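You operate a simulated robot arm through the tools that you are given. There is no shell and no other tool.

Carry out the task below with a simulated two-armed robot. There is one attempt and no reset: what you move stays moved.

Task
Test the leak breaker with the cooler and feed breakers off.
Fine: press TEST once, reset the leak breaker, then put both back on.

Only the result counts: the job must be done as asked and must still hold three seconds after the hand-in. Knocking over, shifting, dropping, spilling or breaking anything else fails it.

Robot
Two 7-joint arms with two-finger parallel grippers on one trunk that stands fixed in place. Base frame: the origin is at the foot of the trunk, x ahead of it, y to its left, z up; the work surface is at about z = 0.9. Units: m, degrees, N and s.
The left shoulder is at [0.05, 0.209, 1.246], the right one opposite. With the tool pointing down near the work surface each hand reaches from about 0.24 to 0.9 m from the base axis, measured 20 degrees to its own side. Payload 4.4 kg a hand.
Tool frame (each hand has its own): the origin (TCP) lies between the finger pads and is the grasp point; the fingertips stand 0.023 m ahead of it; z points along the fingers, y is the line along which they close. Largest opening 0.094 m; finger width 0.038, thickness 0.01; the body of the gripper, 0.054 by 0.096 m, starts 0.039 m behind the TCP.
Orientation is that of the tool frame in the base frame, as a unit quaternion [x, y, z, w]. With the fingers straight down and closing along the base's y, the tool's x points along the base's -x, its y along +y and its z along -z.

Tools
- The arms move only by the tool move_arm. It takes "left_plan", "right_plan" or both (then of equal length, played together; a hand with none holds still); each is a list that holds one entry, the list of rows, each a list of 7 numbers: the shift along the tool's x, y, z in units of 30 mm (1.0 is 30 mm), then the turn, a rotation vector about the tool's x, y, z in units of 4 degrees (1.0 is 4 degrees), then the opening, from 0 (shut) to 1 (fully open). In form: [[[tx, ty, tz, wx, wy, wz, fingers], ...]]. A call has 1 to 20 rows; each row shifts and turns the commanded pose from where the row before left it, along the tool's axes as they then stand. A call with a number of a shift or a turn outside -1 to 1 is refused whole. Rows are played at 5 a second. More than 0.05 m and 8.6 degrees between two rows, or a gripper value outside its range, and nothing of the call is played. A pose out of reach is approached as far as the arm can. The call stops where the force on the tool passes 40 N (or 10 N more than at its start, if that is more) or the arm is blocked; 0.2 s more then pass. Each finger travels about 0.108 m/s and halts on what it meets, pressing with about 21 N; the grip force reading is that of the motor and also rises with nothing between the fingers. The clock runs only during rows and for 0.2 s after the last one: add rows that do not move to give the fingers time. The reply holds the time, the measured pose of the TCP, the force on the tool along the base axes, the opening and the grip force, in the units named above and with some noise, with the torque about the TCP (base axes, N m) and any sound that the robot's microphone picked up.
- Cameras (640 x 400 px; columns grow to the right, rows downward): "scene" is now at [0.1575, 0.0233, 1.4361]; the picture's right is [0.25, -0.97, 0.00], its down [-0.39, -0.10, -0.92] and it looks along [0.89, 0.23, -0.40] (base axes); focal length 214 px, centre (320, 200). "left" rides on the left gripper at [0.086, -0.016, -0.075] in its tool frame; the picture's right is [0.18, 0.98, 0.00], its down [-0.58, 0.11, -0.81] and it looks along [-0.79, 0.15, 0.59] (tool axes); focal length 243 px, centre (320, 200). "right" rides on the right gripper at [0.086, 0.016, -0.074] in its tool frame; the picture's right is [-0.18, 0.98, 0.00], its down [-0.58, -0.11, -0.81] and it looks along [-0.79, -0.15, 0.59] (tool axes); focal length 243 px, centre (320, 200). There is no depth. A picture from a camera that has moved, and an enlarged one, comes with that camera's place and axes in the base frame and with its lens.
- grab_frame(camera): a new picture of that camera. It takes no simulated time.
- raise_lower(by): slides the trunk up (or, below 0, down) by that many m; the arms and the scene camera ride with it, the base frame stays. It gives what a move gives, with no picture.
- aim_head(pan, tilt): turns the head with the scene camera to pan (to the left, within 80 degrees either way) and tilt (down, from -29 to 69), counted from straight ahead of the robot. It gives what a move gives.
- enlarge(camera, box): a new picture of the part [left, top, right, bottom] of that camera's present view, enlarged. It takes no simulated time.
- job_done(): hands the job in; it is judged then, once.

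Places have to be worked out from the pictures, the camera data and where the tool is seen. Open the grippers and draw the arms clear of the work before you hand the job in, unless the task says otherwise.

The tools are called after ">>>" as name(argument=value, ...) on one line, values as JSON. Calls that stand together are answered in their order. move_arm: Moves the arms, as the interface text tells. Its arguments: {"type":"object","properties":{"left_plan":{"type":"array","items":{"type":"array","items":{"type":"array","items":{"type":"number"}}}},"right_plan":{"type":"array","items":{"type":"array","items":{"type":"array","items":{"type":"number"}}}}},"required":[]} The other tools are called the same way: raise_lower (by) slides the trunk up or down; aim_head (pan, tilt) turns the head that bears the scene camera; grab_frame (camera) takes a picture; enlarge (camera, box) takes an enlarged picture of a part of a camera's view; job_done () hands the job in.

At the start:

```text
time_s: 0.0
left_position: [0.4692, 0.4671, 1.1609]
left_ee_rot: [-0.001, 1.0, 0.0, 0.0]
left_wrist_force: [-0.6, -0.6, 0.7]
left_moment: [-0.02, 0.05, 0.01]
left_gripper_width: 0.0942
left_finger_force: 0.0
right_position: [0.6409, -0.0766, 1.2736]
right_ee_rot: [0.0, 1.0, 0.001, 0.0]
right_wrist_force: [-0.2, -0.3, 0.0]
right_moment: [-0.02, 0.01, 0.02]
right_gripper_width: 0.0941
right_finger_force: 0.0
trunk travel left (down, up): [-0.325, 0.238]
head pan, tilt: [14.3, 23.4]
```

scene: 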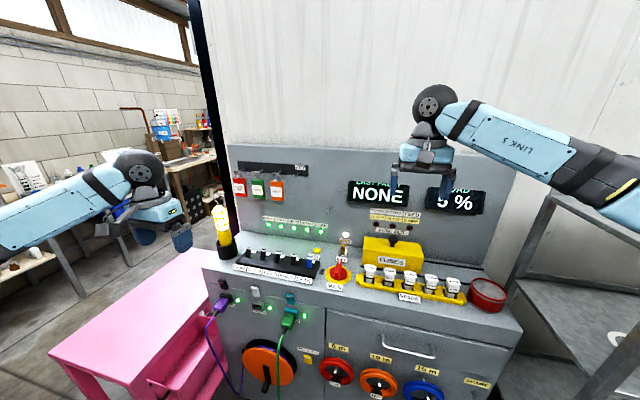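
right: 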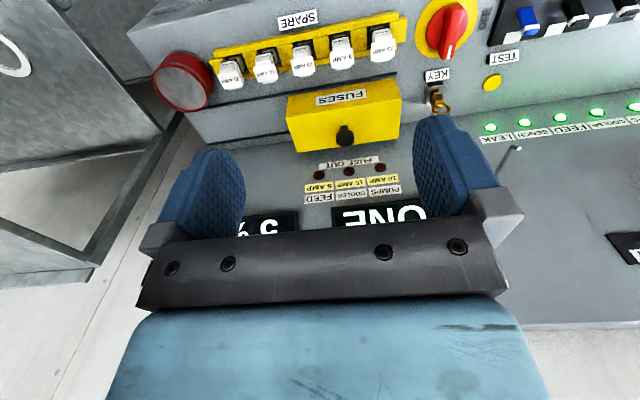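
left: 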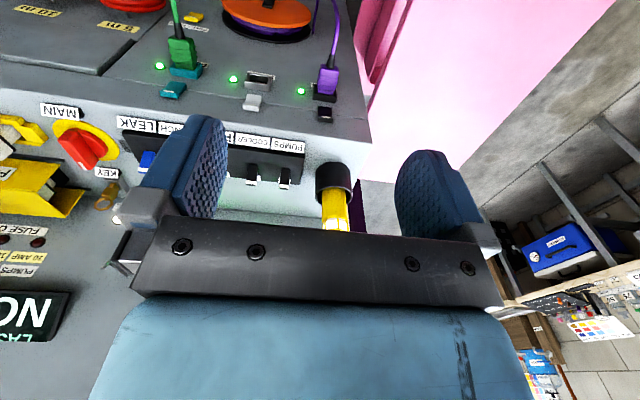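

I start by enlarging the breaker row and the labels on the panel to find out which lever is which.

>>> enlarge(camera="scene", box=[210, 200, 370, 300])

>>> enlarge(camera="scene", box=[220, 140, 500, 320])

>>> enlarge(camera="left", box=[100, 80, 340, 230])

>>> enlarge(camera="right", box=[400, 0, 640, 150])

```text
4.00 times, centred on (290, 250) of scene
camera zoom: at [0.1575, 0.0233, 1.4361], right [0.25, -0.97, 0.0], down [-0.39, -0.1, -0.92], along [0.89, 0.23, -0.4], focal length 858 px, centre (440, 0)
```

zoom: 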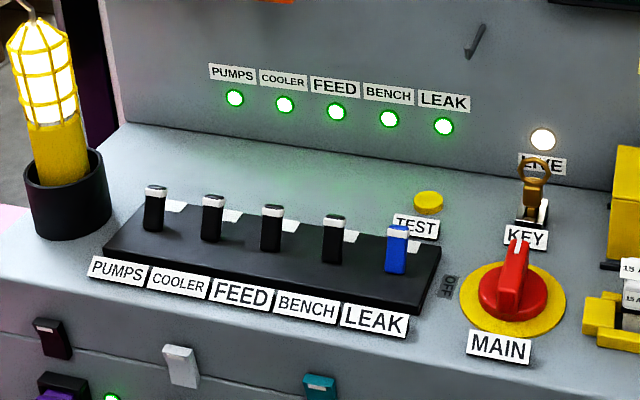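

```text
2.22 times, centred on (360, 230) of scene
camera zoom: at [0.1575, 0.0233, 1.4361], right [0.25, -0.97, 0.0], down [-0.39, -0.1, -0.92], along [0.89, 0.23, -0.4], focal length 477 px, centre (231, 133)
```

zoom: 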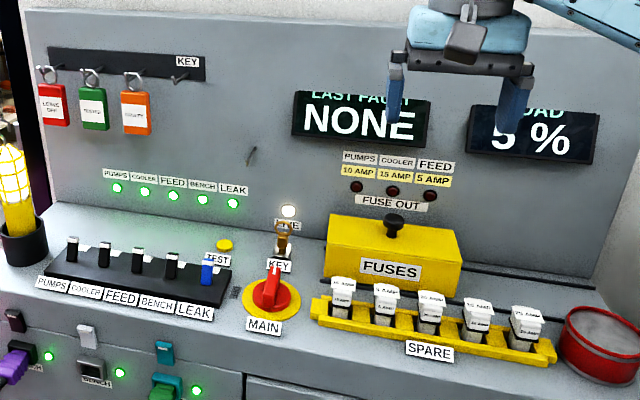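

```text
2.67 times, centred on (220, 155) of left
camera zoom: at [0.3826, 0.4527, 1.2349], right [-0.18, 0.98, 0.0], down [0.58, 0.11, 0.81], along [0.79, 0.15, -0.59], focal length 647 px, centre (587, 320)
```

zoom: 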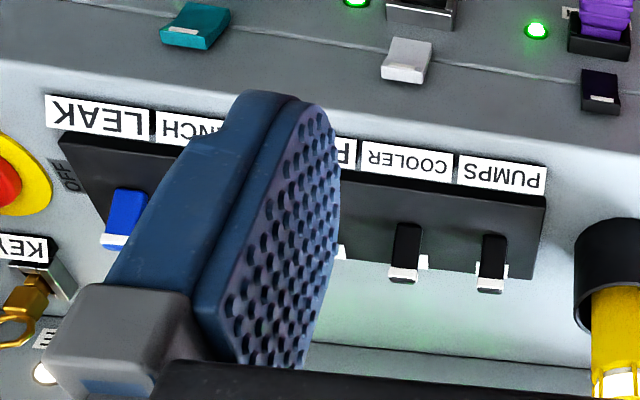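

```text
2.67 times, centred on (520, 75) of right
camera zoom: at [0.5537, -0.0606, 1.3476], right [0.18, 0.98, 0.0], down [0.58, -0.11, 0.81], along [0.79, -0.15, -0.59], focal length 647 px, centre (-213, 533)
```

zoom: 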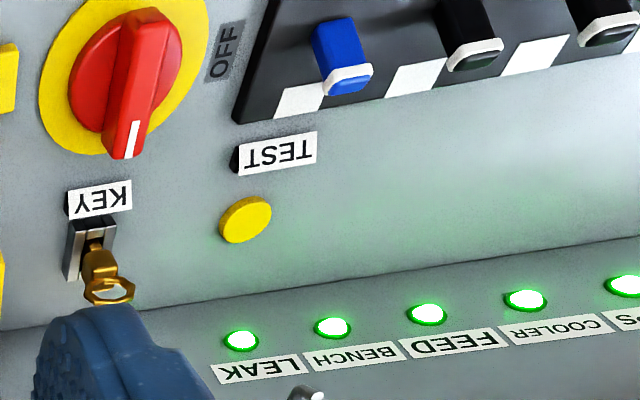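

The levers run PUMPS, COOLER, FEED, BENCH, LEAK (left to right). From triangulation their tips are near x=0.745, z=0.947, at y≈0.452, 0.392, 0.332, 0.272 and 0.212, and TEST is near [0.843, 0.21, 0.905]. I bring the left hand above and in front of the row for a closer look.

>>> move_arm(left_plan=[[[-0.13, -0.91, 0.27, 0, 0, 0, 1], [-0.13, -0.91, 0.27, 0, 0, 0, 1], [-0.13, -0.91, 0.27, 0, 0, 0, 1], [-0.13, -0.91, 0.27, 0, 0, 0, 1], [-0.13, -0.91, 0.27, 0, 0, 0, 1], [0, 0, 0, 0, 0, 0, 1]]])

>>> grab_frame(camera="left")

>>> grab_frame(camera="scene")

```text
time_s: 1.4
left_position: [0.4893, 0.3308, 1.1192]
left_ee_rot: [0.0, 1.0, 0.0, 0.0]
left_wrist_force: [-0.2, -0.2, -0.3]
left_moment: [0.02, 0.03, 0.03]
left_gripper_width: 0.094
left_finger_force: 0.1
right_position: [0.6416, -0.0771, 1.2731]
right_ee_rot: [0.0, 1.0, 0.0, 0.0]
right_wrist_force: [0.4, 0.0, 0.1]
right_moment: [-0.01, 0.01, 0.01]
right_gripper_width: 0.0938
right_finger_force: 0.0
trunk travel left (down, up): [-0.325, 0.238]
head pan, tilt: [14.3, 23.4]
```

```text
taken
camera left: at [0.4025, 0.3154, 1.1928], right [-0.19, 0.98, 0.0], down [0.58, 0.11, 0.81], along [0.79, 0.15, -0.59], focal length 243 px, centre (320, 200)
```

left: 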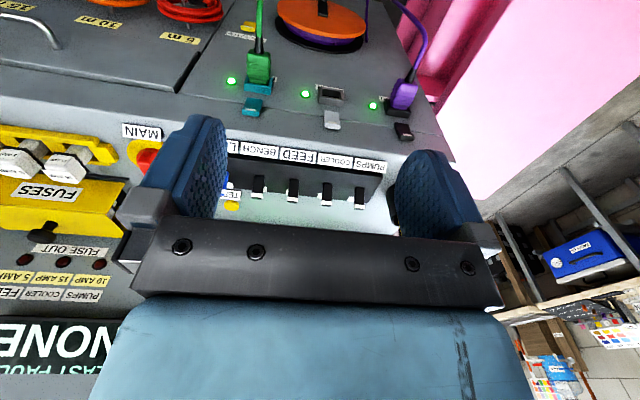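

```text
taken
camera scene: at [0.1571, 0.0237, 1.4362], right [0.25, -0.97, 0.0], down [-0.39, -0.1, -0.92], along [0.89, 0.23, -0.4], focal length 214 px, centre (320, 200)
```

scene: 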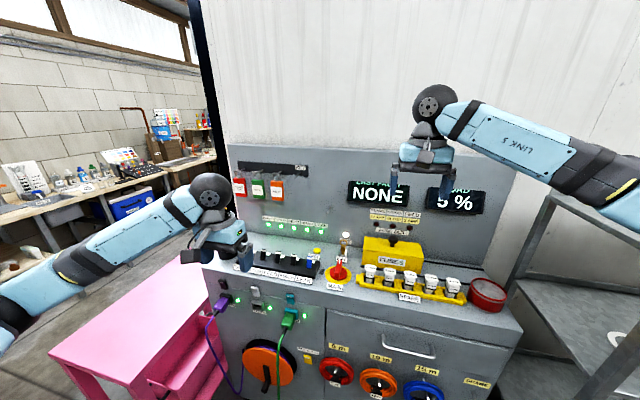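

The row is visible between the fingers; I enlarge it to see how the levers are inclined.

>>> enlarge(camera="left", box=[220, 130, 396, 240])

>>> enlarge(camera="scene", box=[240, 220, 360, 295])

>>> enlarge(camera="right", box=[480, 0, 640, 100])

```text
3.64 times, centred on (308, 185) of left
camera zoom: at [0.4025, 0.3154, 1.1928], right [-0.19, 0.98, 0.0], down [0.58, 0.11, 0.81], along [0.79, 0.15, -0.59], focal length 882 px, centre (364, 254)
```

zoom: 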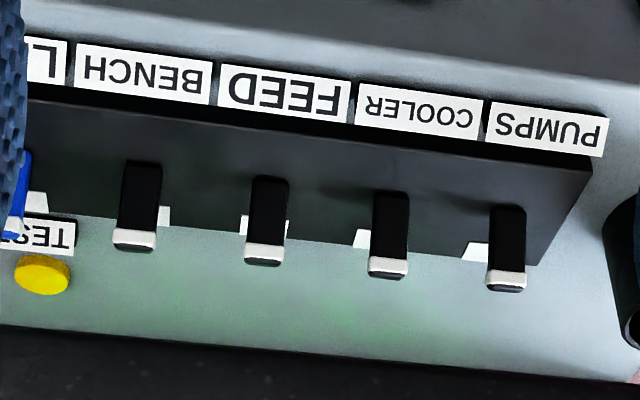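

```text
5.33 times, centred on (300, 258) of scene
camera zoom: at [0.1571, 0.0237, 1.4362], right [0.25, -0.97, 0.0], down [-0.39, -0.1, -0.92], along [0.89, 0.23, -0.4], focal length 1144 px, centre (427, -107)
```

zoom: 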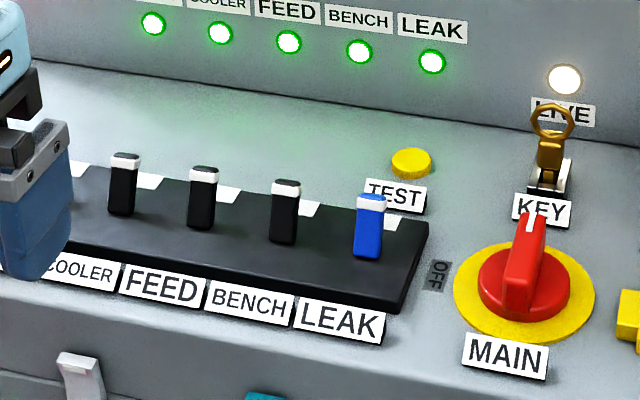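

```text
4.00 times, centred on (560, 50) of right
camera zoom: at [0.5533, -0.0602, 1.3479], right [0.18, 0.98, 0.0], down [0.58, -0.11, 0.81], along [0.79, -0.15, -0.59], focal length 970 px, centre (-640, 800)
```

zoom: 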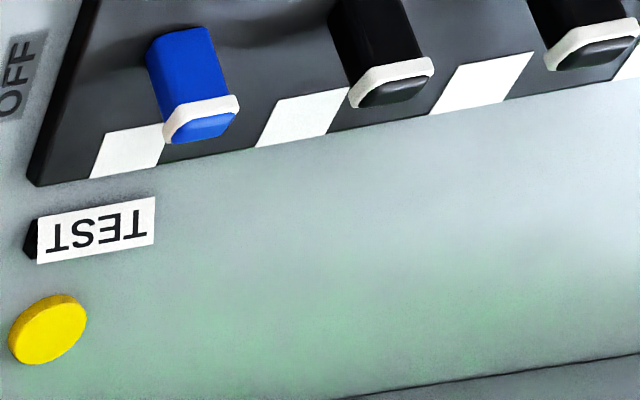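

The levers lean away from the robot (+x), all LEDs are green, so ON is leaning back and OFF should be towards the robot. The lever base is near [0.722, y, 0.918] and the tip near [0.742, y, 0.95]. I close the left fingers and go above and behind the COOLER lever.

>>> move_arm(left_plan=[[[-0.85, 0.167, 0.194, 0, 0, 0, 0], [-0.85, 0.167, 0.194, 0, 0, 0, 0], [-0.85, 0.167, 0.194, 0, 0, 0, 0], [-0.85, 0.167, 0.194, 0, 0, 0, 0], [-0.85, 0.167, 0.194, 0, 0, 0, 0], [-0.85, 0.167, 0.194, 0, 0, 0, 0], [-0.85, 0.167, 0.194, 0, 0, 0, 0], [-0.85, 0.167, 0.194, 0, 0, 0, 0], [-0.85, 0.167, 0.194, 0, 0, 0, 0], [-0.85, 0.167, 0.194, 0, 0, 0, 0], [-0.85, 0.167, 0.194, 0, 0, 0, 0], [-0.85, 0.167, 0.194, 0, 0, 0, 0], [0, 0, 0, 0, 0, 0, 0], [0, 0, 0, 0, 0, 0, 0]]])

>>> grab_frame(camera="left")

>>> enlarge(camera="scene", box=[210, 180, 370, 280])

>>> grab_frame(camera="right")

```text
time_s: 4.4
left_position: [0.7951, 0.3916, 1.0535]
left_ee_rot: [0.0, 1.0, 0.001, 0.001]
left_wrist_force: [-0.2, -0.4, -0.2]
left_moment: [-0.02, 0.01, -0.02]
left_gripper_width: 0.0001
left_finger_force: 21.0
right_position: [0.642, -0.0781, 1.2725]
right_ee_rot: [0.0, 1.0, 0.001, 0.0]
right_wrist_force: [0.3, -0.4, -0.3]
right_moment: [0.0, -0.02, -0.02]
right_gripper_width: 0.0939
right_finger_force: 0.0
trunk travel left (down, up): [-0.325, 0.238]
head pan, tilt: [14.3, 23.4]
```

```text
taken
camera left: at [0.7084, 0.3769, 1.1278], right [-0.18, 0.98, 0.0], down [0.58, 0.11, 0.81], along [0.79, 0.15, -0.59], focal length 243 px, centre (320, 200)
```

left: 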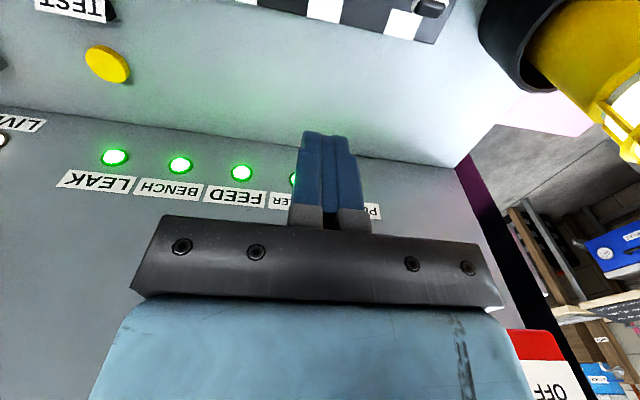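

```text
4.00 times, centred on (290, 230) of scene
camera zoom: at [0.1577, 0.0231, 1.4361], right [0.25, -0.97, 0.0], down [-0.39, -0.1, -0.92], along [0.89, 0.23, -0.4], focal length 858 px, centre (440, 80)
```

zoom: 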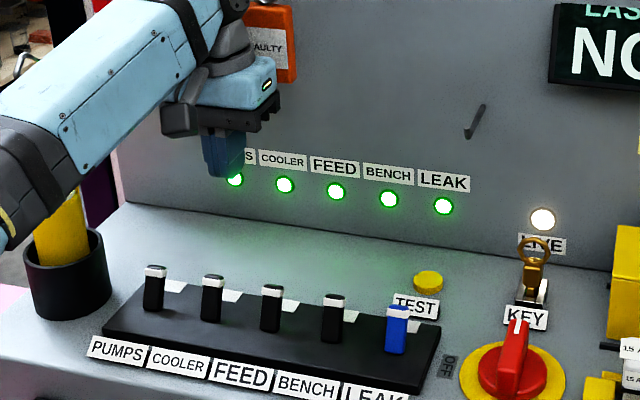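

```text
taken
camera right: at [0.5539, -0.0608, 1.3475], right [0.18, 0.98, 0.0], down [0.58, -0.11, 0.81], along [0.79, -0.15, -0.59], focal length 243 px, centre (320, 200)
```

right: 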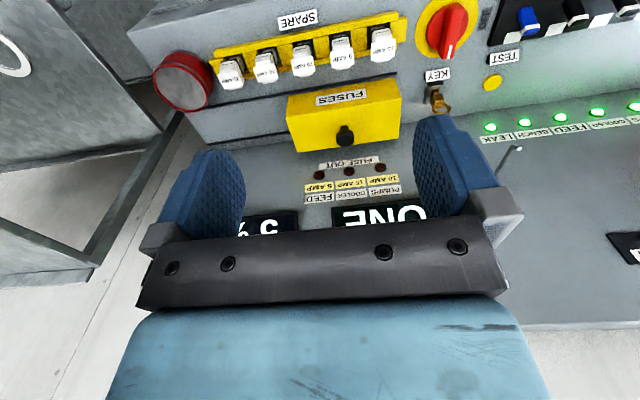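

The closed fingers are above and behind COOLER with clearance all round. I descend to bring the fingertips to z≈0.935, behind the lever, without touching.

>>> move_arm(left_plan=[[[0, 0, 0.8, 0, 0, 0, 0], [0, 0, 0.8, 0, 0, 0, 0], [0, 0, 0.8, 0, 0, 0, 0], [0, 0, 0.75, 0, 0, 0, 0], [0, 0, 0, 0, 0, 0, 0]]])

>>> enlarge(camera="scene", box=[210, 200, 370, 300])

>>> grab_frame(camera="left")

```text
time_s: 5.6
left_position: [0.7952, 0.3897, 0.9575]
left_ee_rot: [0.0, 1.0, 0.0, 0.001]
left_wrist_force: [0.5, 0.0, 0.2]
left_moment: [-0.02, -0.01, -0.01]
left_gripper_width: 0.0
left_finger_force: 20.8
right_position: [0.6401, -0.0774, 1.2732]
right_ee_rot: [-0.001, 1.0, 0.0, 0.0]
right_wrist_force: [0.4, -0.2, 0.2]
right_moment: [-0.01, 0.02, 0.02]
right_gripper_width: 0.0941
right_finger_force: 0.0
trunk travel left (down, up): [-0.325, 0.238]
head pan, tilt: [14.3, 23.4]
```

```text
4.00 times, centred on (290, 250) of scene
camera zoom: at [0.157, 0.0231, 1.4362], right [0.25, -0.97, 0.0], down [-0.39, -0.1, -0.92], along [0.89, 0.23, -0.4], focal length 858 px, centre (440, 0)
```

zoom: 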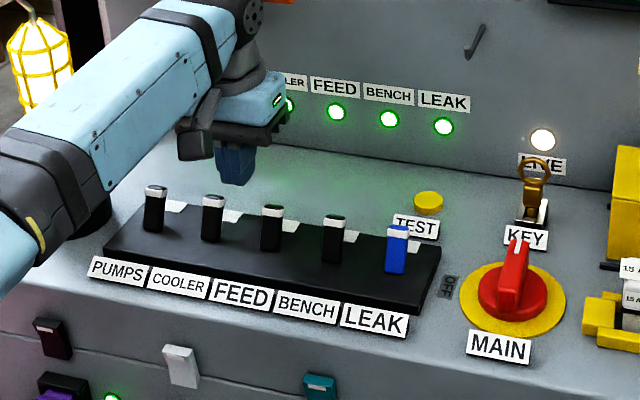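

```text
taken
camera left: at [0.7079, 0.3752, 1.0309], right [-0.19, 0.98, 0.0], down [0.58, 0.11, 0.81], along [0.79, 0.15, -0.59], focal length 243 px, centre (320, 200)
```

left: 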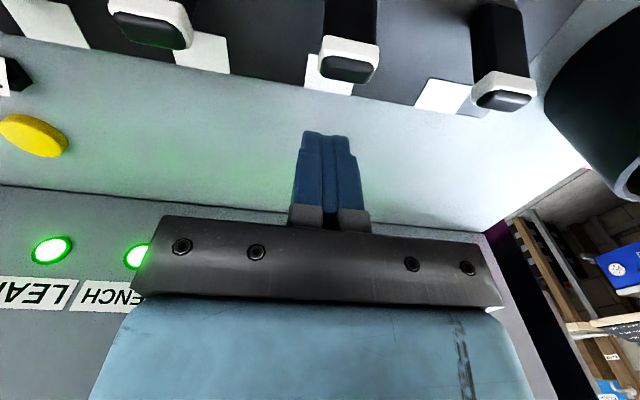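

The fingers are aligned with COOLER in y (lever seen at y≈0.391). I now sweep slowly towards the robot to pull the COOLER lever to OFF.

>>> move_arm(left_plan=[[[0.4, 0, 0, 0, 0, 0, 0], [0.4, 0, 0, 0, 0, 0, 0], [0.3, 0, 0, 0, 0, 0, 0], [0.3, 0, 0, 0, 0, 0, 0], [0.3, 0, 0, 0, 0, 0, 0], [0.3, 0, 0, 0, 0, 0, 0], [0, 0, 0, 0, 0, 0, 0]]])

>>> enlarge(camera="scene", box=[210, 200, 370, 300])

>>> grab_frame(camera="left")

>>> grab_frame(camera="right")

```text
time_s: 7.4
left_position: [0.7386, 0.3907, 0.9583]
left_ee_rot: [0.0, 1.0, 0.001, 0.007]
left_wrist_force: [20.6, 0.3, 3.0]
left_moment: [0.04, -0.45, -0.02]
left_gripper_width: 0.0
left_finger_force: 21.4
right_position: [0.642, -0.0777, 1.2716]
right_ee_rot: [0.0, 1.0, 0.0, 0.0]
right_wrist_force: [-1.1, -0.3, 0.4]
right_moment: [0.0, -0.01, 0.01]
right_gripper_width: 0.094
right_finger_force: 0.0
trunk travel left (down, up): [-0.325, 0.238]
head pan, tilt: [14.3, 23.4]
stopped in row 7 (left hand): the force on the tool passed its limit at 41 N (the readings are from after the stop); the commanded pose is now the measured one
```

```text
4.00 times, centred on (290, 250) of scene
camera zoom: at [0.1589, 0.0232, 1.4358], right [0.25, -0.97, 0.0], down [-0.39, -0.1, -0.92], along [0.89, 0.23, -0.4], focal length 858 px, centre (440, 0)
```

zoom: 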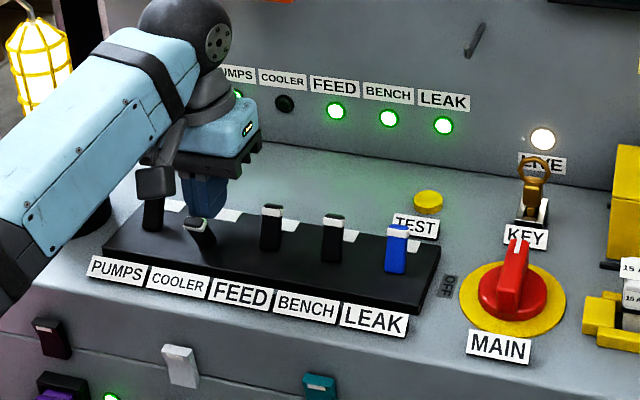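

```text
taken
camera left: at [0.6512, 0.3768, 1.0319], right [-0.19, 0.98, 0.0], down [0.57, 0.11, 0.81], along [0.8, 0.15, -0.58], focal length 243 px, centre (320, 200)
```

left: 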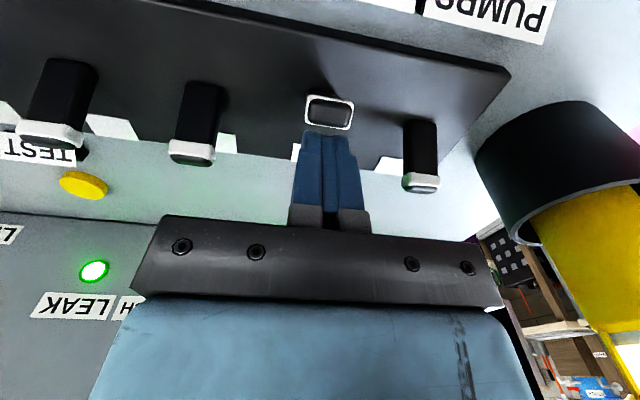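

```text
taken
camera right: at [0.5551, -0.0606, 1.3468], right [0.18, 0.98, 0.0], down [0.58, -0.11, 0.81], along [0.79, -0.15, -0.59], focal length 243 px, centre (320, 200)
```

right: 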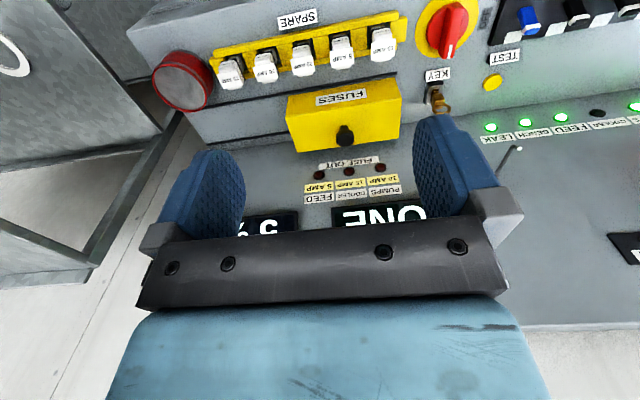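

COOLER's LED is dark, its lever lies towards the robot and the stop is reached at TCP x≈0.738. I back off, shift along to FEED (y≈0.332) behind the levers and correct the slight tilt.

>>> move_arm(left_plan=[[[-0.65, 0, 0, 0, 0.2, 0, 0], [-0.65, 0, 0, 0, 0, 0, 0], [-0.6, 0, 0, 0, 0, 0, 0], [0, -0.65, 0, 0, 0, 0, 0], [0, -0.65, 0, 0, 0, 0, 0], [0, -0.65, 0, 0, 0, 0, 0], [0, 0, 0, 0, 0, 0, 0]]])

>>> grab_frame(camera="left")

>>> enlarge(camera="scene", box=[210, 200, 370, 300])

```text
time_s: 9.0
left_position: [0.7946, 0.3339, 0.9579]
left_ee_rot: [-0.001, 1.0, 0.0, -0.003]
left_wrist_force: [0.1, 0.2, -0.1]
left_moment: [-0.01, -0.01, 0.03]
left_gripper_width: 0.0
left_finger_force: 20.8
right_position: [0.641, -0.078, 1.2734]
right_ee_rot: [-0.001, 1.0, 0.0, 0.0]
right_wrist_force: [-0.2, -0.4, -0.2]
right_moment: [0.01, 0.03, -0.01]
right_gripper_width: 0.0938
right_finger_force: 0.0
trunk travel left (down, up): [-0.325, 0.238]
head pan, tilt: [14.3, 23.4]
```

```text
taken
camera left: at [0.7074, 0.3183, 1.0323], right [-0.19, 0.98, 0.0], down [0.59, 0.11, 0.8], along [0.79, 0.15, -0.6], focal length 243 px, centre (320, 200)
```

left: 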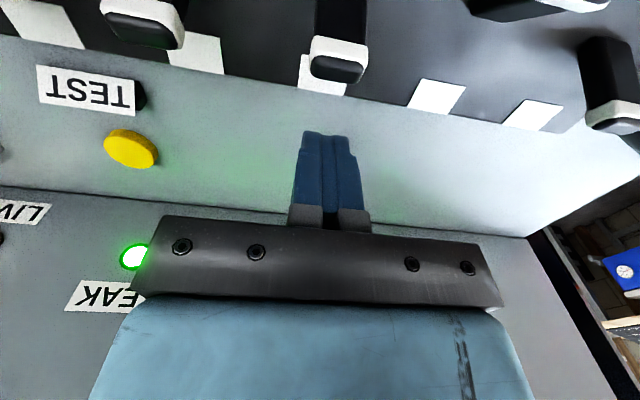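

```text
4.00 times, centred on (290, 250) of scene
camera zoom: at [0.1573, 0.0236, 1.4361], right [0.25, -0.97, 0.0], down [-0.39, -0.1, -0.92], along [0.89, 0.23, -0.4], focal length 858 px, centre (440, 0)
```

zoom: 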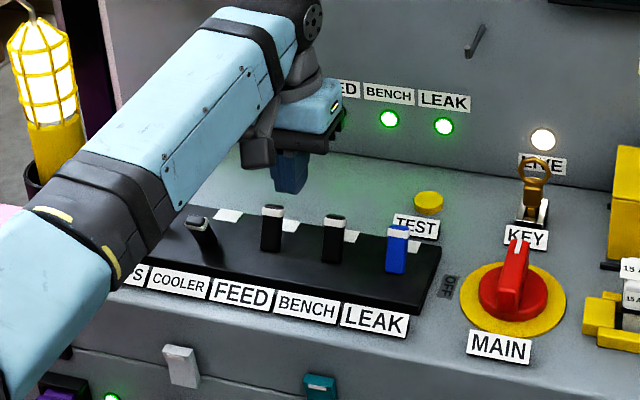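

FEED's lever is at y≈0.331, almost directly in front of the fingers. I sweep towards the robot to x≈0.741 to switch it off.

>>> move_arm(left_plan=[[[0.4, -0.06, 0, 0, 0, 0, 0], [0.4, 0, 0, 0, 0, 0, 0], [0.3, 0, 0, 0, 0, 0, 0], [0.3, 0, 0, 0, 0, 0, 0], [0.25, 0, 0, 0, 0, 0, 0], [0.12, 0, 0, 0, 0, 0, 0], [0, 0, 0, 0, 0, 0, 0]]])

>>> grab_frame(camera="left")

>>> enlarge(camera="right", box=[480, 0, 640, 150])

>>> enlarge(camera="scene", box=[210, 200, 370, 300])

```text
time_s: 10.6
left_position: [0.7406, 0.3312, 0.9581]
left_ee_rot: [0.0, 1.0, 0.0, -0.003]
left_wrist_force: [1.7, 0.1, -0.3]
left_moment: [-0.01, -0.01, -0.02]
left_gripper_width: 0.0001
left_finger_force: 20.8
right_position: [0.6412, -0.079, 1.2732]
right_ee_rot: [0.0, 1.0, 0.0, -0.001]
right_wrist_force: [0.1, 0.7, 1.1]
right_moment: [0.01, -0.02, 0.02]
right_gripper_width: 0.0943
right_finger_force: 0.0
trunk travel left (down, up): [-0.325, 0.238]
head pan, tilt: [14.3, 23.4]
```

```text
taken
camera left: at [0.6537, 0.316, 1.0336], right [-0.19, 0.98, 0.0], down [0.58, 0.11, 0.8], along [0.79, 0.15, -0.6], focal length 243 px, centre (320, 200)
```

left: 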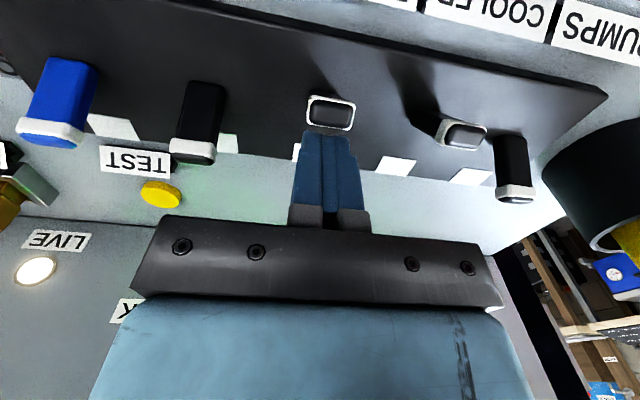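

```text
2.67 times, centred on (560, 75) of right
camera zoom: at [0.5538, -0.0606, 1.3476], right [0.18, 0.98, 0.0], down [0.58, -0.11, 0.81], along [0.79, -0.15, -0.59], focal length 647 px, centre (-320, 533)
```

zoom: 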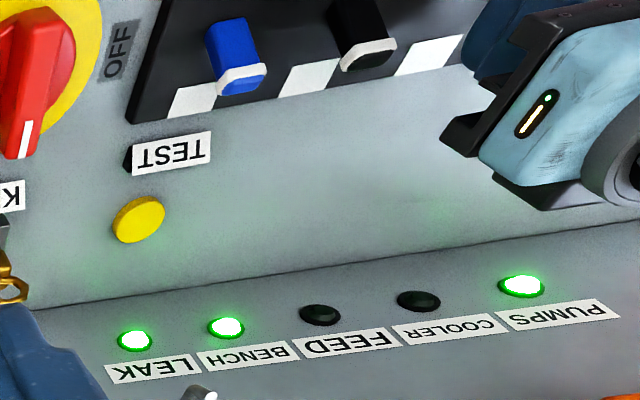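

```text
4.00 times, centred on (290, 250) of scene
camera zoom: at [0.1575, 0.0232, 1.4361], right [0.25, -0.97, 0.0], down [-0.39, -0.1, -0.92], along [0.89, 0.23, -0.4], focal length 858 px, centre (440, 0)
```

zoom: 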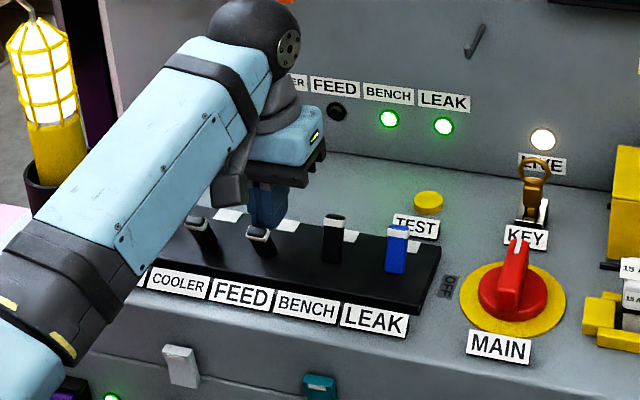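

Both COOLER and FEED LEDs are dark; PUMPS, BENCH and LEAK stay green. A bare peg sticks out from the back panel at about [0.836–0.91, 0.171, 1.08], right by the wrist's place above TEST, and tags hang near [0.85, 0.36, 1.15]. So I'll press TEST with the hand rolled about 12° away from the peg: first back off, rise a bit and move over to y≈0.24.

>>> move_arm(left_plan=[[[-0.6, 0, 0, 0, 0, 0, 0], [-0.6, 0, 0, 0, 0, 0, 0], [-0.6, 0, 0, 0, 0, 0, 0], [0, 0, -0.6, 0, 0, 0, 0], [0, -0.76, 0, 0, 0, 0, 0], [0, -0.76, 0, 0, 0, 0, 0], [0, -0.76, 0, 0, 0, 0, 0], [0, -0.76, 0, 0, 0, 0, 0], [0, 0, 0, 0, 0, 0, 0]]])

>>> grab_frame(camera="left")

>>> enlarge(camera="scene", box=[220, 140, 412, 260])

>>> grab_frame(camera="right")

```text
time_s: 12.6
left_position: [0.7952, 0.2426, 0.9785]
left_ee_rot: [-0.001, 1.0, 0.001, -0.002]
left_wrist_force: [-1.1, -0.7, -0.5]
left_moment: [0.01, -0.02, -0.02]
left_gripper_width: 0.0001
left_finger_force: 20.9
right_position: [0.6404, -0.0778, 1.2728]
right_ee_rot: [0.0, 1.0, 0.0, 0.0]
right_wrist_force: [-0.5, -0.1, 0.0]
right_moment: [0.02, 0.06, 0.0]
right_gripper_width: 0.0938
right_finger_force: 0.1
trunk travel left (down, up): [-0.325, 0.238]
head pan, tilt: [14.3, 23.4]
```

```text
taken
camera left: at [0.7083, 0.2274, 1.0529], right [-0.19, 0.98, 0.0], down [0.58, 0.11, 0.8], along [0.79, 0.15, -0.6], focal length 243 px, centre (320, 200)
```

left: 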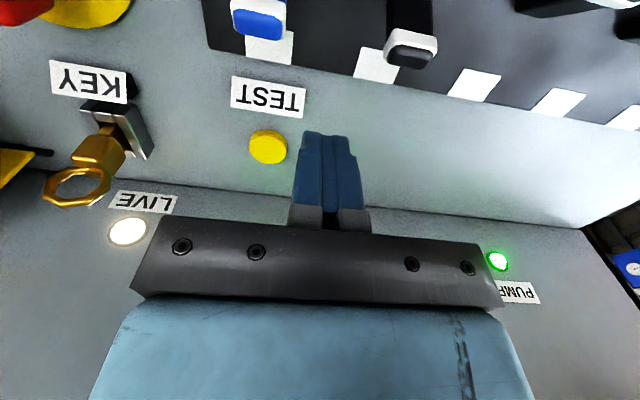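

```text
3.33 times, centred on (316, 200) of scene
camera zoom: at [0.1573, 0.0237, 1.4361], right [0.25, -0.97, 0.0], down [-0.39, -0.1, -0.92], along [0.89, 0.23, -0.4], focal length 715 px, centre (333, 200)
```

zoom: 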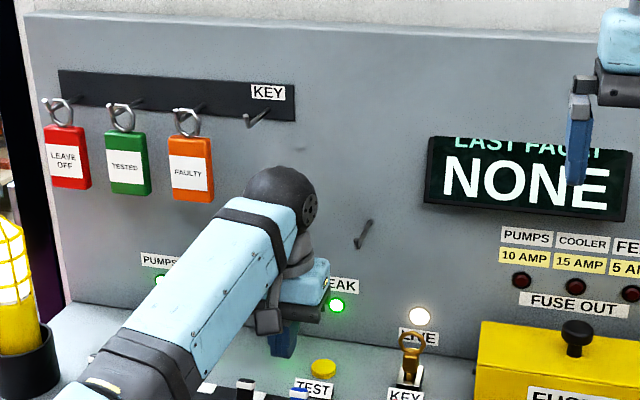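

```text
taken
camera right: at [0.5536, -0.0602, 1.3477], right [0.18, 0.98, 0.0], down [0.58, -0.11, 0.81], along [0.79, -0.15, -0.59], focal length 243 px, centre (320, 200)
```

right: 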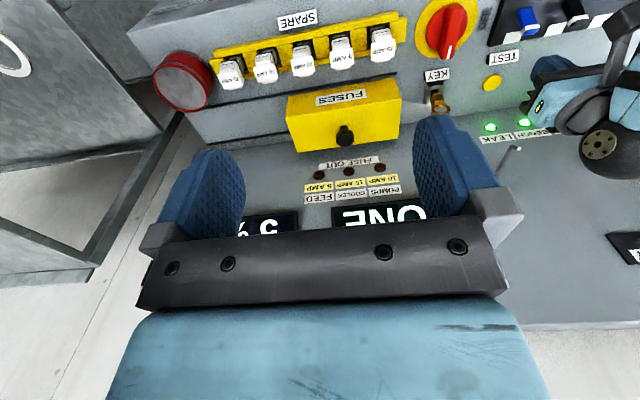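

TEST is confirmed at [0.843, 0.211, 0.905]. I roll the hand 12° (body leaning to +y, away from the peg), lower to a hover height, then move forward over the button.

>>> move_arm(left_plan=[[[0, 0, 0, 1, 0, 0, 0], [0, 0, 0, 1, 0, 0, 0], [0, 0, 0, 1, 0, 0, 0], [0, -0.587, 0.857, 0, 0, 0, 0], [0, 0, 0, 0, 0, 0, 0], [-0.5, 0, 0, 0, 0, 0, 0], [-0.5, 0, 0, 0, 0, 0, 0], [-0.5, 0, 0, 0, 0, 0, 0], [0, 0, 0, 0, 0, 0, 0]]])

>>> grab_frame(camera="left")

>>> enlarge(camera="scene", box=[220, 170, 380, 270])

>>> enlarge(camera="right", box=[440, 30, 640, 180])

```text
time_s: 14.6
left_position: [0.8428, 0.2188, 0.9521]
left_ee_rot: [-0.001, 0.995, -0.105, -0.002]
left_wrist_force: [-0.2, 0.1, -0.4]
left_moment: [-0.03, 0.05, -0.01]
left_gripper_width: 0.0
left_finger_force: 21.2
right_position: [0.6418, -0.0778, 1.2732]
right_ee_rot: [0.0, 1.0, 0.0, 0.001]
right_wrist_force: [0.0, -0.5, -0.2]
right_moment: [-0.01, 0.03, 0.03]
right_gripper_width: 0.0938
right_finger_force: 0.1
trunk travel left (down, up): [-0.325, 0.238]
head pan, tilt: [14.3, 23.4]
```

```text
taken
camera left: at [0.7561, 0.2209, 1.0301], right [-0.19, 0.96, -0.2], down [0.58, 0.28, 0.76], along [0.79, 0.02, -0.61], focal length 243 px, centre (320, 200)
```

left: 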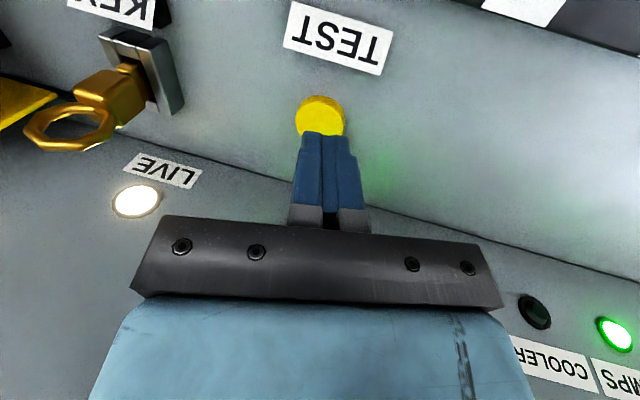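

```text
4.00 times, centred on (300, 220) of scene
camera zoom: at [0.1574, 0.0237, 1.4361], right [0.25, -0.97, 0.0], down [-0.39, -0.1, -0.92], along [0.89, 0.23, -0.4], focal length 858 px, centre (400, 120)
```

zoom: 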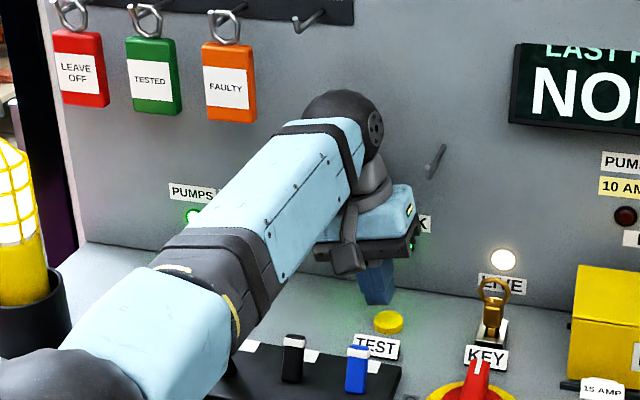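

```text
2.67 times, centred on (540, 105) of right
camera zoom: at [0.5537, -0.0603, 1.3476], right [0.18, 0.98, 0.0], down [0.58, -0.11, 0.81], along [0.79, -0.15, -0.59], focal length 647 px, centre (-267, 453)
```

zoom: 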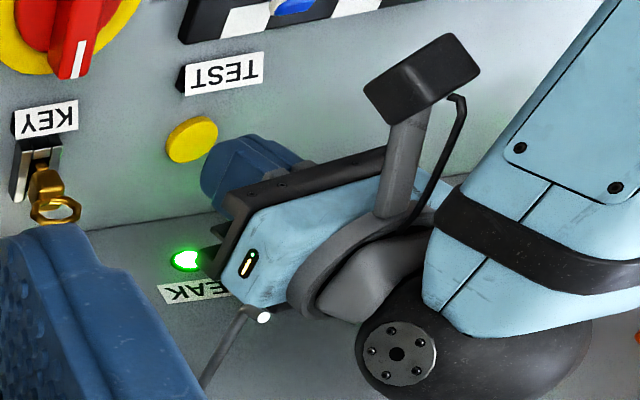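

The fingertips (tip ≈[0.843, 0.214, 0.930]) line up with the yellow button along the tool axis. I descend along the fingers in small steps to make one slow press.

>>> move_arm(left_plan=[[[0, 0, 0.25, 0, 0, 0, 0], [0, 0, 0.25, 0, 0, 0, 0], [0, 0, 0.1, 0, 0, 0, 0], [0, 0, 0.1, 0, 0, 0, 0], [0, 0, 0.1, 0, 0, 0, 0], [0, 0, 0, 0, 0, 0, 0]]])

>>> grab_frame(camera="left")

>>> enlarge(camera="right", box=[440, 0, 640, 125])

```text
time_s: 16.0
left_position: [0.8421, 0.2145, 0.9308]
left_ee_rot: [-0.002, 0.995, -0.104, -0.002]
left_wrist_force: [-0.2, 0.6, 2.4]
left_moment: [-0.03, -0.03, 0.0]
left_gripper_width: 0.0002
left_finger_force: 20.5
right_position: [0.6407, -0.0779, 1.2734]
right_ee_rot: [0.0, 1.0, -0.001, 0.0]
right_wrist_force: [0.4, 0.0, 0.2]
right_moment: [0.0, -0.01, -0.03]
right_gripper_width: 0.0942
right_finger_force: 0.0
trunk travel left (down, up): [-0.325, 0.238]
head pan, tilt: [14.3, 23.4]
```

```text
taken
camera left: at [0.7542, 0.2149, 1.007], right [-0.19, 0.96, -0.2], down [0.58, 0.27, 0.76], along [0.79, 0.02, -0.61], focal length 243 px, centre (320, 200)
```

left: 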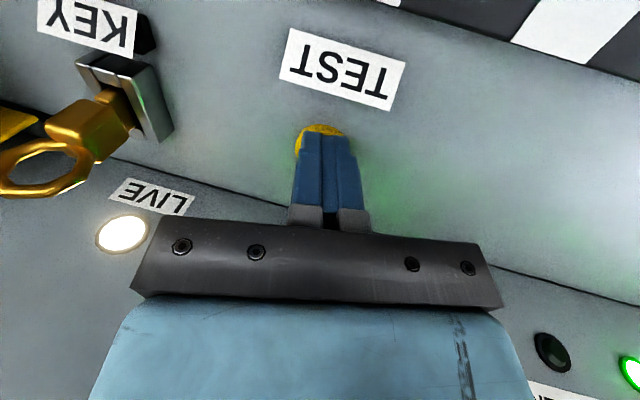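

```text
3.20 times, centred on (540, 62) of right
camera zoom: at [0.5535, -0.0606, 1.3477], right [0.18, 0.98, 0.0], down [0.58, -0.11, 0.81], along [0.79, -0.15, -0.59], focal length 776 px, centre (-384, 640)
```

zoom: 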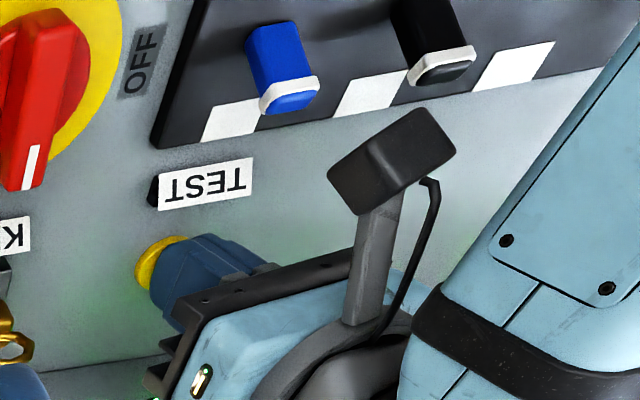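

A light 2.4 N contact on the button; the LEAK lever is still ON. I press on in 2 mm steps.

>>> move_arm(left_plan=[[[0, 0, 0.07, 0, 0, 0, 0], [0, 0, 0.07, 0, 0, 0, 0], [0, 0, 0.07, 0, 0, 0, 0], [0, 0, 0, 0, 0, 0, 0]]])

>>> enlarge(camera="right", box=[440, 0, 640, 125])

>>> enlarge(camera="scene", box=[220, 170, 380, 270])

```text
time_s: 17.0
left_position: [0.8399, 0.2127, 0.9266]
left_ee_rot: [-0.001, 0.995, -0.104, -0.001]
left_wrist_force: [0.9, 2.8, 9.6]
left_moment: [0.09, -0.08, 0.02]
left_gripper_width: 0.0001
left_finger_force: 20.9
right_position: [0.6397, -0.0782, 1.2749]
right_ee_rot: [0.0, 1.0, 0.0, 0.001]
right_wrist_force: [-0.5, 0.7, 0.0]
right_moment: [0.04, -0.03, 0.0]
right_gripper_width: 0.094
right_finger_force: 0.0
trunk travel left (down, up): [-0.325, 0.238]
head pan, tilt: [14.3, 23.4]
heard: click
```

```text
3.20 times, centred on (540, 62) of right
camera zoom: at [0.5527, -0.0605, 1.3482], right [0.18, 0.98, 0.0], down [0.58, -0.11, 0.81], along [0.79, -0.15, -0.59], focal length 776 px, centre (-384, 640)
```

zoom: 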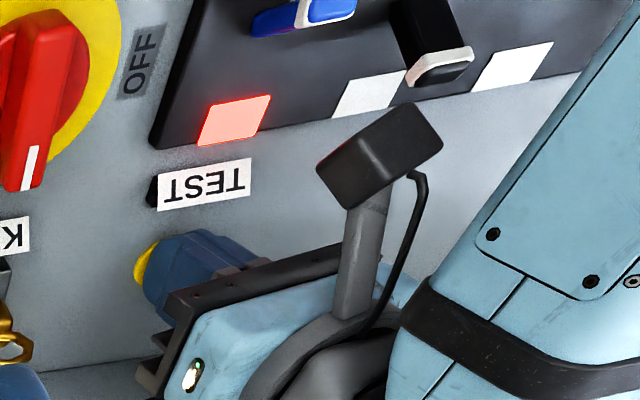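

```text
4.00 times, centred on (300, 220) of scene
camera zoom: at [0.1564, 0.0234, 1.4363], right [0.25, -0.97, 0.0], down [-0.38, -0.1, -0.92], along [0.89, 0.23, -0.4], focal length 858 px, centre (400, 120)
```

zoom: 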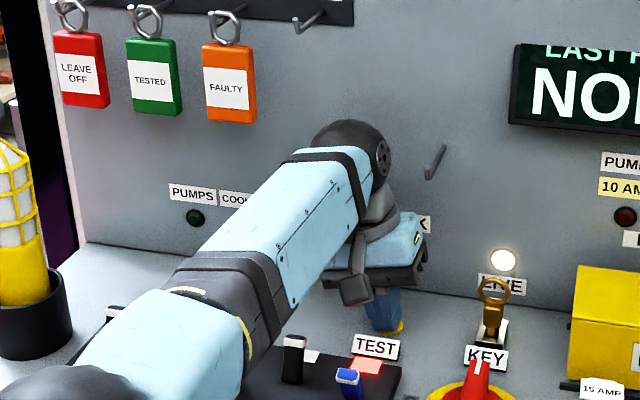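

A click: LEAK tripped, its lever dropped, its flag shows red and the downstream PUMPS LED went dark as expected. I release TEST by lifting along the fingers, draw back from the peg, rise, and move to the robot side of the LEAK lever, then unroll.

>>> move_arm(left_plan=[[[0, 0, -0.43, 0, 0, 0, 0], [0, 0, -0.43, 0, 0, 0, 0], [0.75, 0, 0, 0, 0, 0, 0], [0.75, 0, 0, 0, 0, 0, 0], [0, 0, -0.8, 0, 0, 0, 0], [0, 0, -0.8, 0, 0, 0, 0], [0.93, 0, 0, 0, 0, 0, 0], [0.93, 0, 0, 0, 0, 0, 0], [0.93, 0, 0, 0, 0, 0, 0], [0.93, 0, 0, 0, 0, 0, 0], [0.93, 0, 0, 0, 0, 0, 0], [0, 0, 0, -1, 0, 0, 0], [0, 0, 0, -1, 0, 0, 0], [0, 0, 0, -1, 0, 0, 0], [0, 0, 0, 0, 0, 0, 0]]])

>>> grab_frame(camera="left")

>>> enlarge(camera="right", box=[440, 0, 640, 125])

>>> enlarge(camera="scene", box=[220, 190, 412, 310])

```text
time_s: 20.2
left_position: [0.6568, 0.2274, 0.9968]
left_ee_rot: [-0.001, 1.0, 0.001, -0.003]
left_wrist_force: [0.0, 0.0, 0.4]
left_moment: [0.04, -0.02, 0.02]
left_gripper_width: 0.0
left_finger_force: 20.7
right_position: [0.6409, -0.0775, 1.2722]
right_ee_rot: [0.0, 1.0, 0.0, 0.0]
right_wrist_force: [-0.2, -0.3, -0.4]
right_moment: [0.02, 0.03, -0.03]
right_gripper_width: 0.0939
right_finger_force: 0.0
trunk travel left (down, up): [-0.325, 0.238]
head pan, tilt: [14.3, 23.4]
```

```text
taken
camera left: at [0.5701, 0.2121, 1.0733], right [-0.19, 0.98, 0.0], down [0.59, 0.11, 0.8], along [0.79, 0.15, -0.6], focal length 243 px, centre (320, 200)
```

left: 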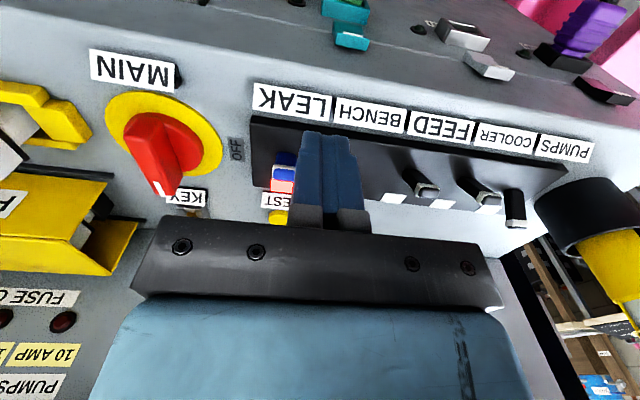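

```text
3.20 times, centred on (540, 62) of right
camera zoom: at [0.5537, -0.0604, 1.3476], right [0.18, 0.98, 0.0], down [0.58, -0.11, 0.81], along [0.79, -0.15, -0.59], focal length 776 px, centre (-384, 640)
```

zoom: 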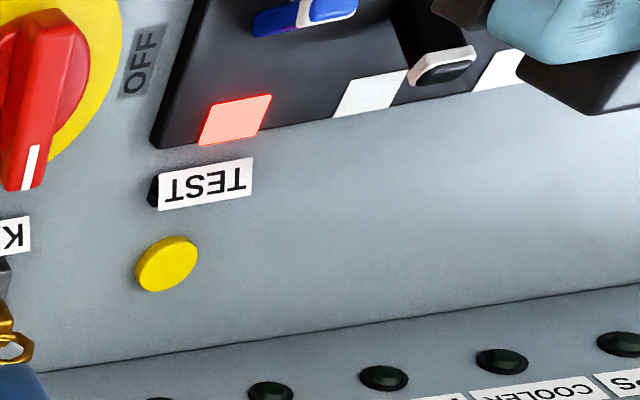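

```text
3.33 times, centred on (316, 250) of scene
camera zoom: at [0.1574, 0.0235, 1.4361], right [0.25, -0.97, 0.0], down [-0.39, -0.1, -0.92], along [0.89, 0.23, -0.4], focal length 715 px, centre (333, 33)
```

zoom: 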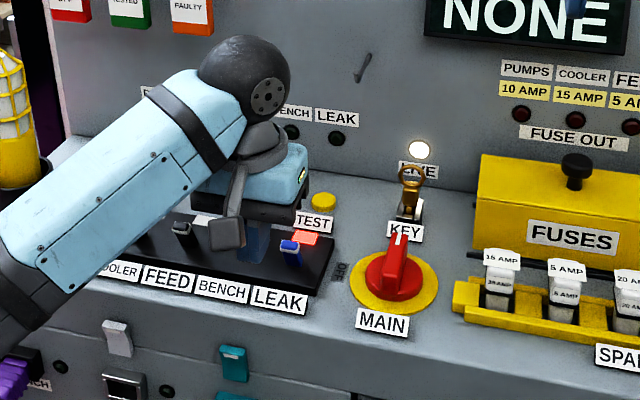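

All LEDs are dark because LEAK is upstream and tripped. I look closely at the tripped lever to see whether it sits mid-way or fully OFF.

>>> enlarge(camera="scene", box=[256, 240, 336, 290])

>>> enlarge(camera="left", box=[230, 110, 390, 210])

>>> enlarge(camera="left", box=[370, 130, 530, 230])

```text
8.00 times, centred on (296, 265) of scene
camera zoom: at [0.1574, 0.0235, 1.4361], right [0.25, -0.97, 0.0], down [-0.39, -0.1, -0.92], along [0.89, 0.23, -0.4], focal length 1716 px, centre (512, -320)
```

zoom: 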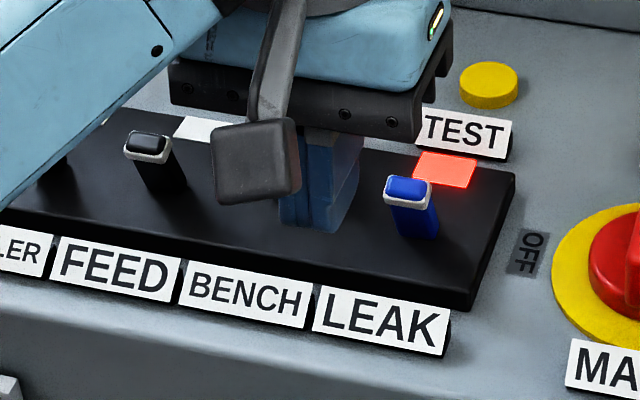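

```text
4.00 times, centred on (310, 160) of left
camera zoom: at [0.5701, 0.2121, 1.0733], right [-0.19, 0.98, 0.0], down [0.59, 0.11, 0.8], along [0.79, 0.15, -0.6], focal length 970 px, centre (360, 360)
```

zoom: 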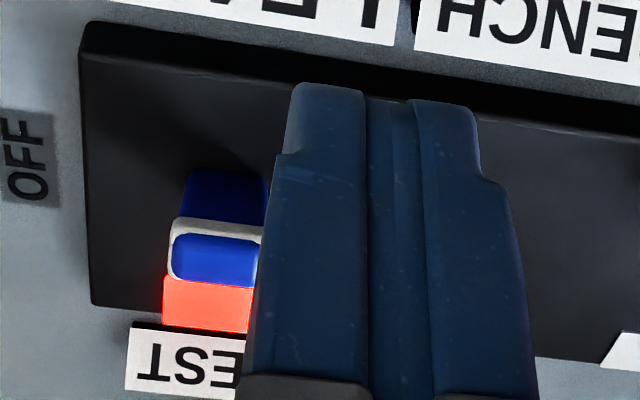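

```text
4.00 times, centred on (450, 180) of left
camera zoom: at [0.5701, 0.2121, 1.0733], right [-0.19, 0.98, 0.0], down [0.59, 0.11, 0.8], along [0.79, 0.15, -0.6], focal length 970 px, centre (-200, 280)
```

zoom: 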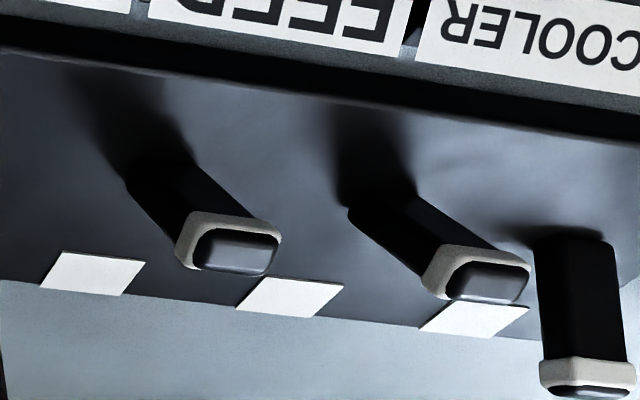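

LEAK's lever leans towards the robot, about as far as FEED, though it could be a trip position just short of OFF. To reset properly I'll first push it fully OFF from behind: rise, pass over it to x≈0.765, y≈0.211, and lower the tips to z≈0.935.

>>> move_arm(left_plan=[[[0, 0, -0.7, 0, 0, 0, 0], [-0.9, -0.14, 0, 0, 0, 0, 0], [-0.9, -0.14, 0, 0, 0, 0, 0], [-0.9, -0.14, 0, 0, 0, 0, 0], [-0.9, -0.13, 0, 0, 0, 0, 0], [0, 0, 0, 0, 0, 0, 0], [0, 0, 0.66, 0, 0, 0, 0], [0, 0, 0.67, 0, 0, 0, 0], [0, 0, 0.67, 0, 0, 0, 0], [0, 0, 0, 0, 0, 0, 0]]])

>>> grab_frame(camera="left")

>>> enlarge(camera="scene", box=[240, 220, 352, 290])

>>> enlarge(camera="right", box=[480, 0, 640, 100])

```text
time_s: 22.4
left_position: [0.7646, 0.2114, 0.9573]
left_ee_rot: [-0.001, 1.0, 0.0, -0.002]
left_wrist_force: [-0.2, -0.5, -0.2]
left_moment: [0.02, 0.05, 0.05]
left_gripper_width: 0.0
left_finger_force: 21.2
right_position: [0.6407, -0.0785, 1.2728]
right_ee_rot: [0.0, 1.0, 0.0, 0.0]
right_wrist_force: [-0.9, 0.8, 0.3]
right_moment: [-0.03, -0.01, 0.01]
right_gripper_width: 0.0937
right_finger_force: 0.1
trunk travel left (down, up): [-0.325, 0.238]
head pan, tilt: [14.3, 23.4]
```

```text
taken
camera left: at [0.6781, 0.1965, 1.033], right [-0.19, 0.98, 0.0], down [0.58, 0.11, 0.8], along [0.79, 0.15, -0.6], focal length 243 px, centre (320, 200)
```

left: 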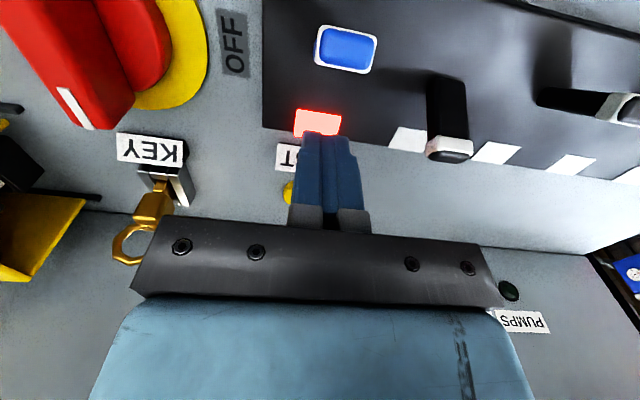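

```text
5.71 times, centred on (296, 255) of scene
camera zoom: at [0.1572, 0.0232, 1.4361], right [0.25, -0.97, 0.0], down [-0.39, -0.1, -0.92], along [0.89, 0.23, -0.4], focal length 1226 px, centre (457, -114)
```

zoom: 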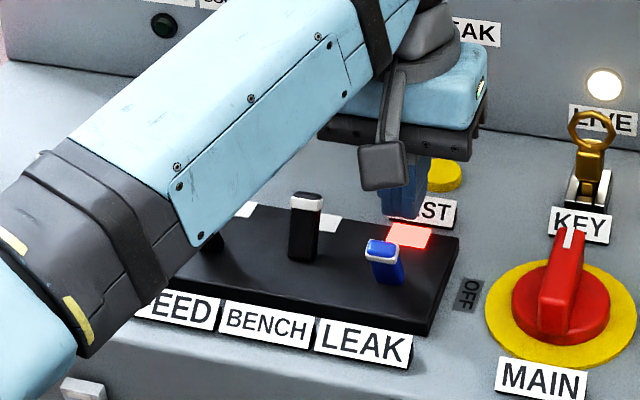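

```text
4.00 times, centred on (560, 50) of right
camera zoom: at [0.5535, -0.0606, 1.3477], right [0.18, 0.98, 0.0], down [0.58, -0.11, 0.81], along [0.79, -0.15, -0.59], focal length 970 px, centre (-640, 800)
```

zoom: 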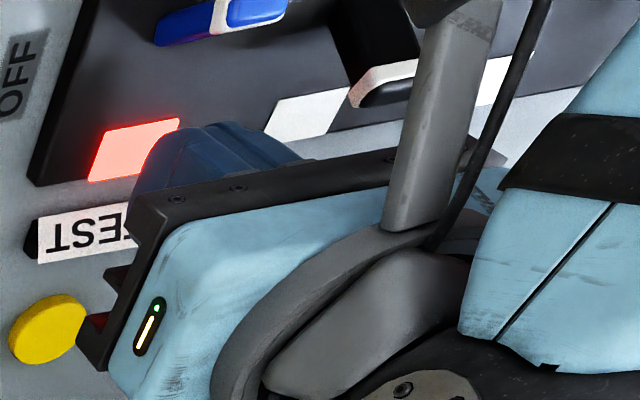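

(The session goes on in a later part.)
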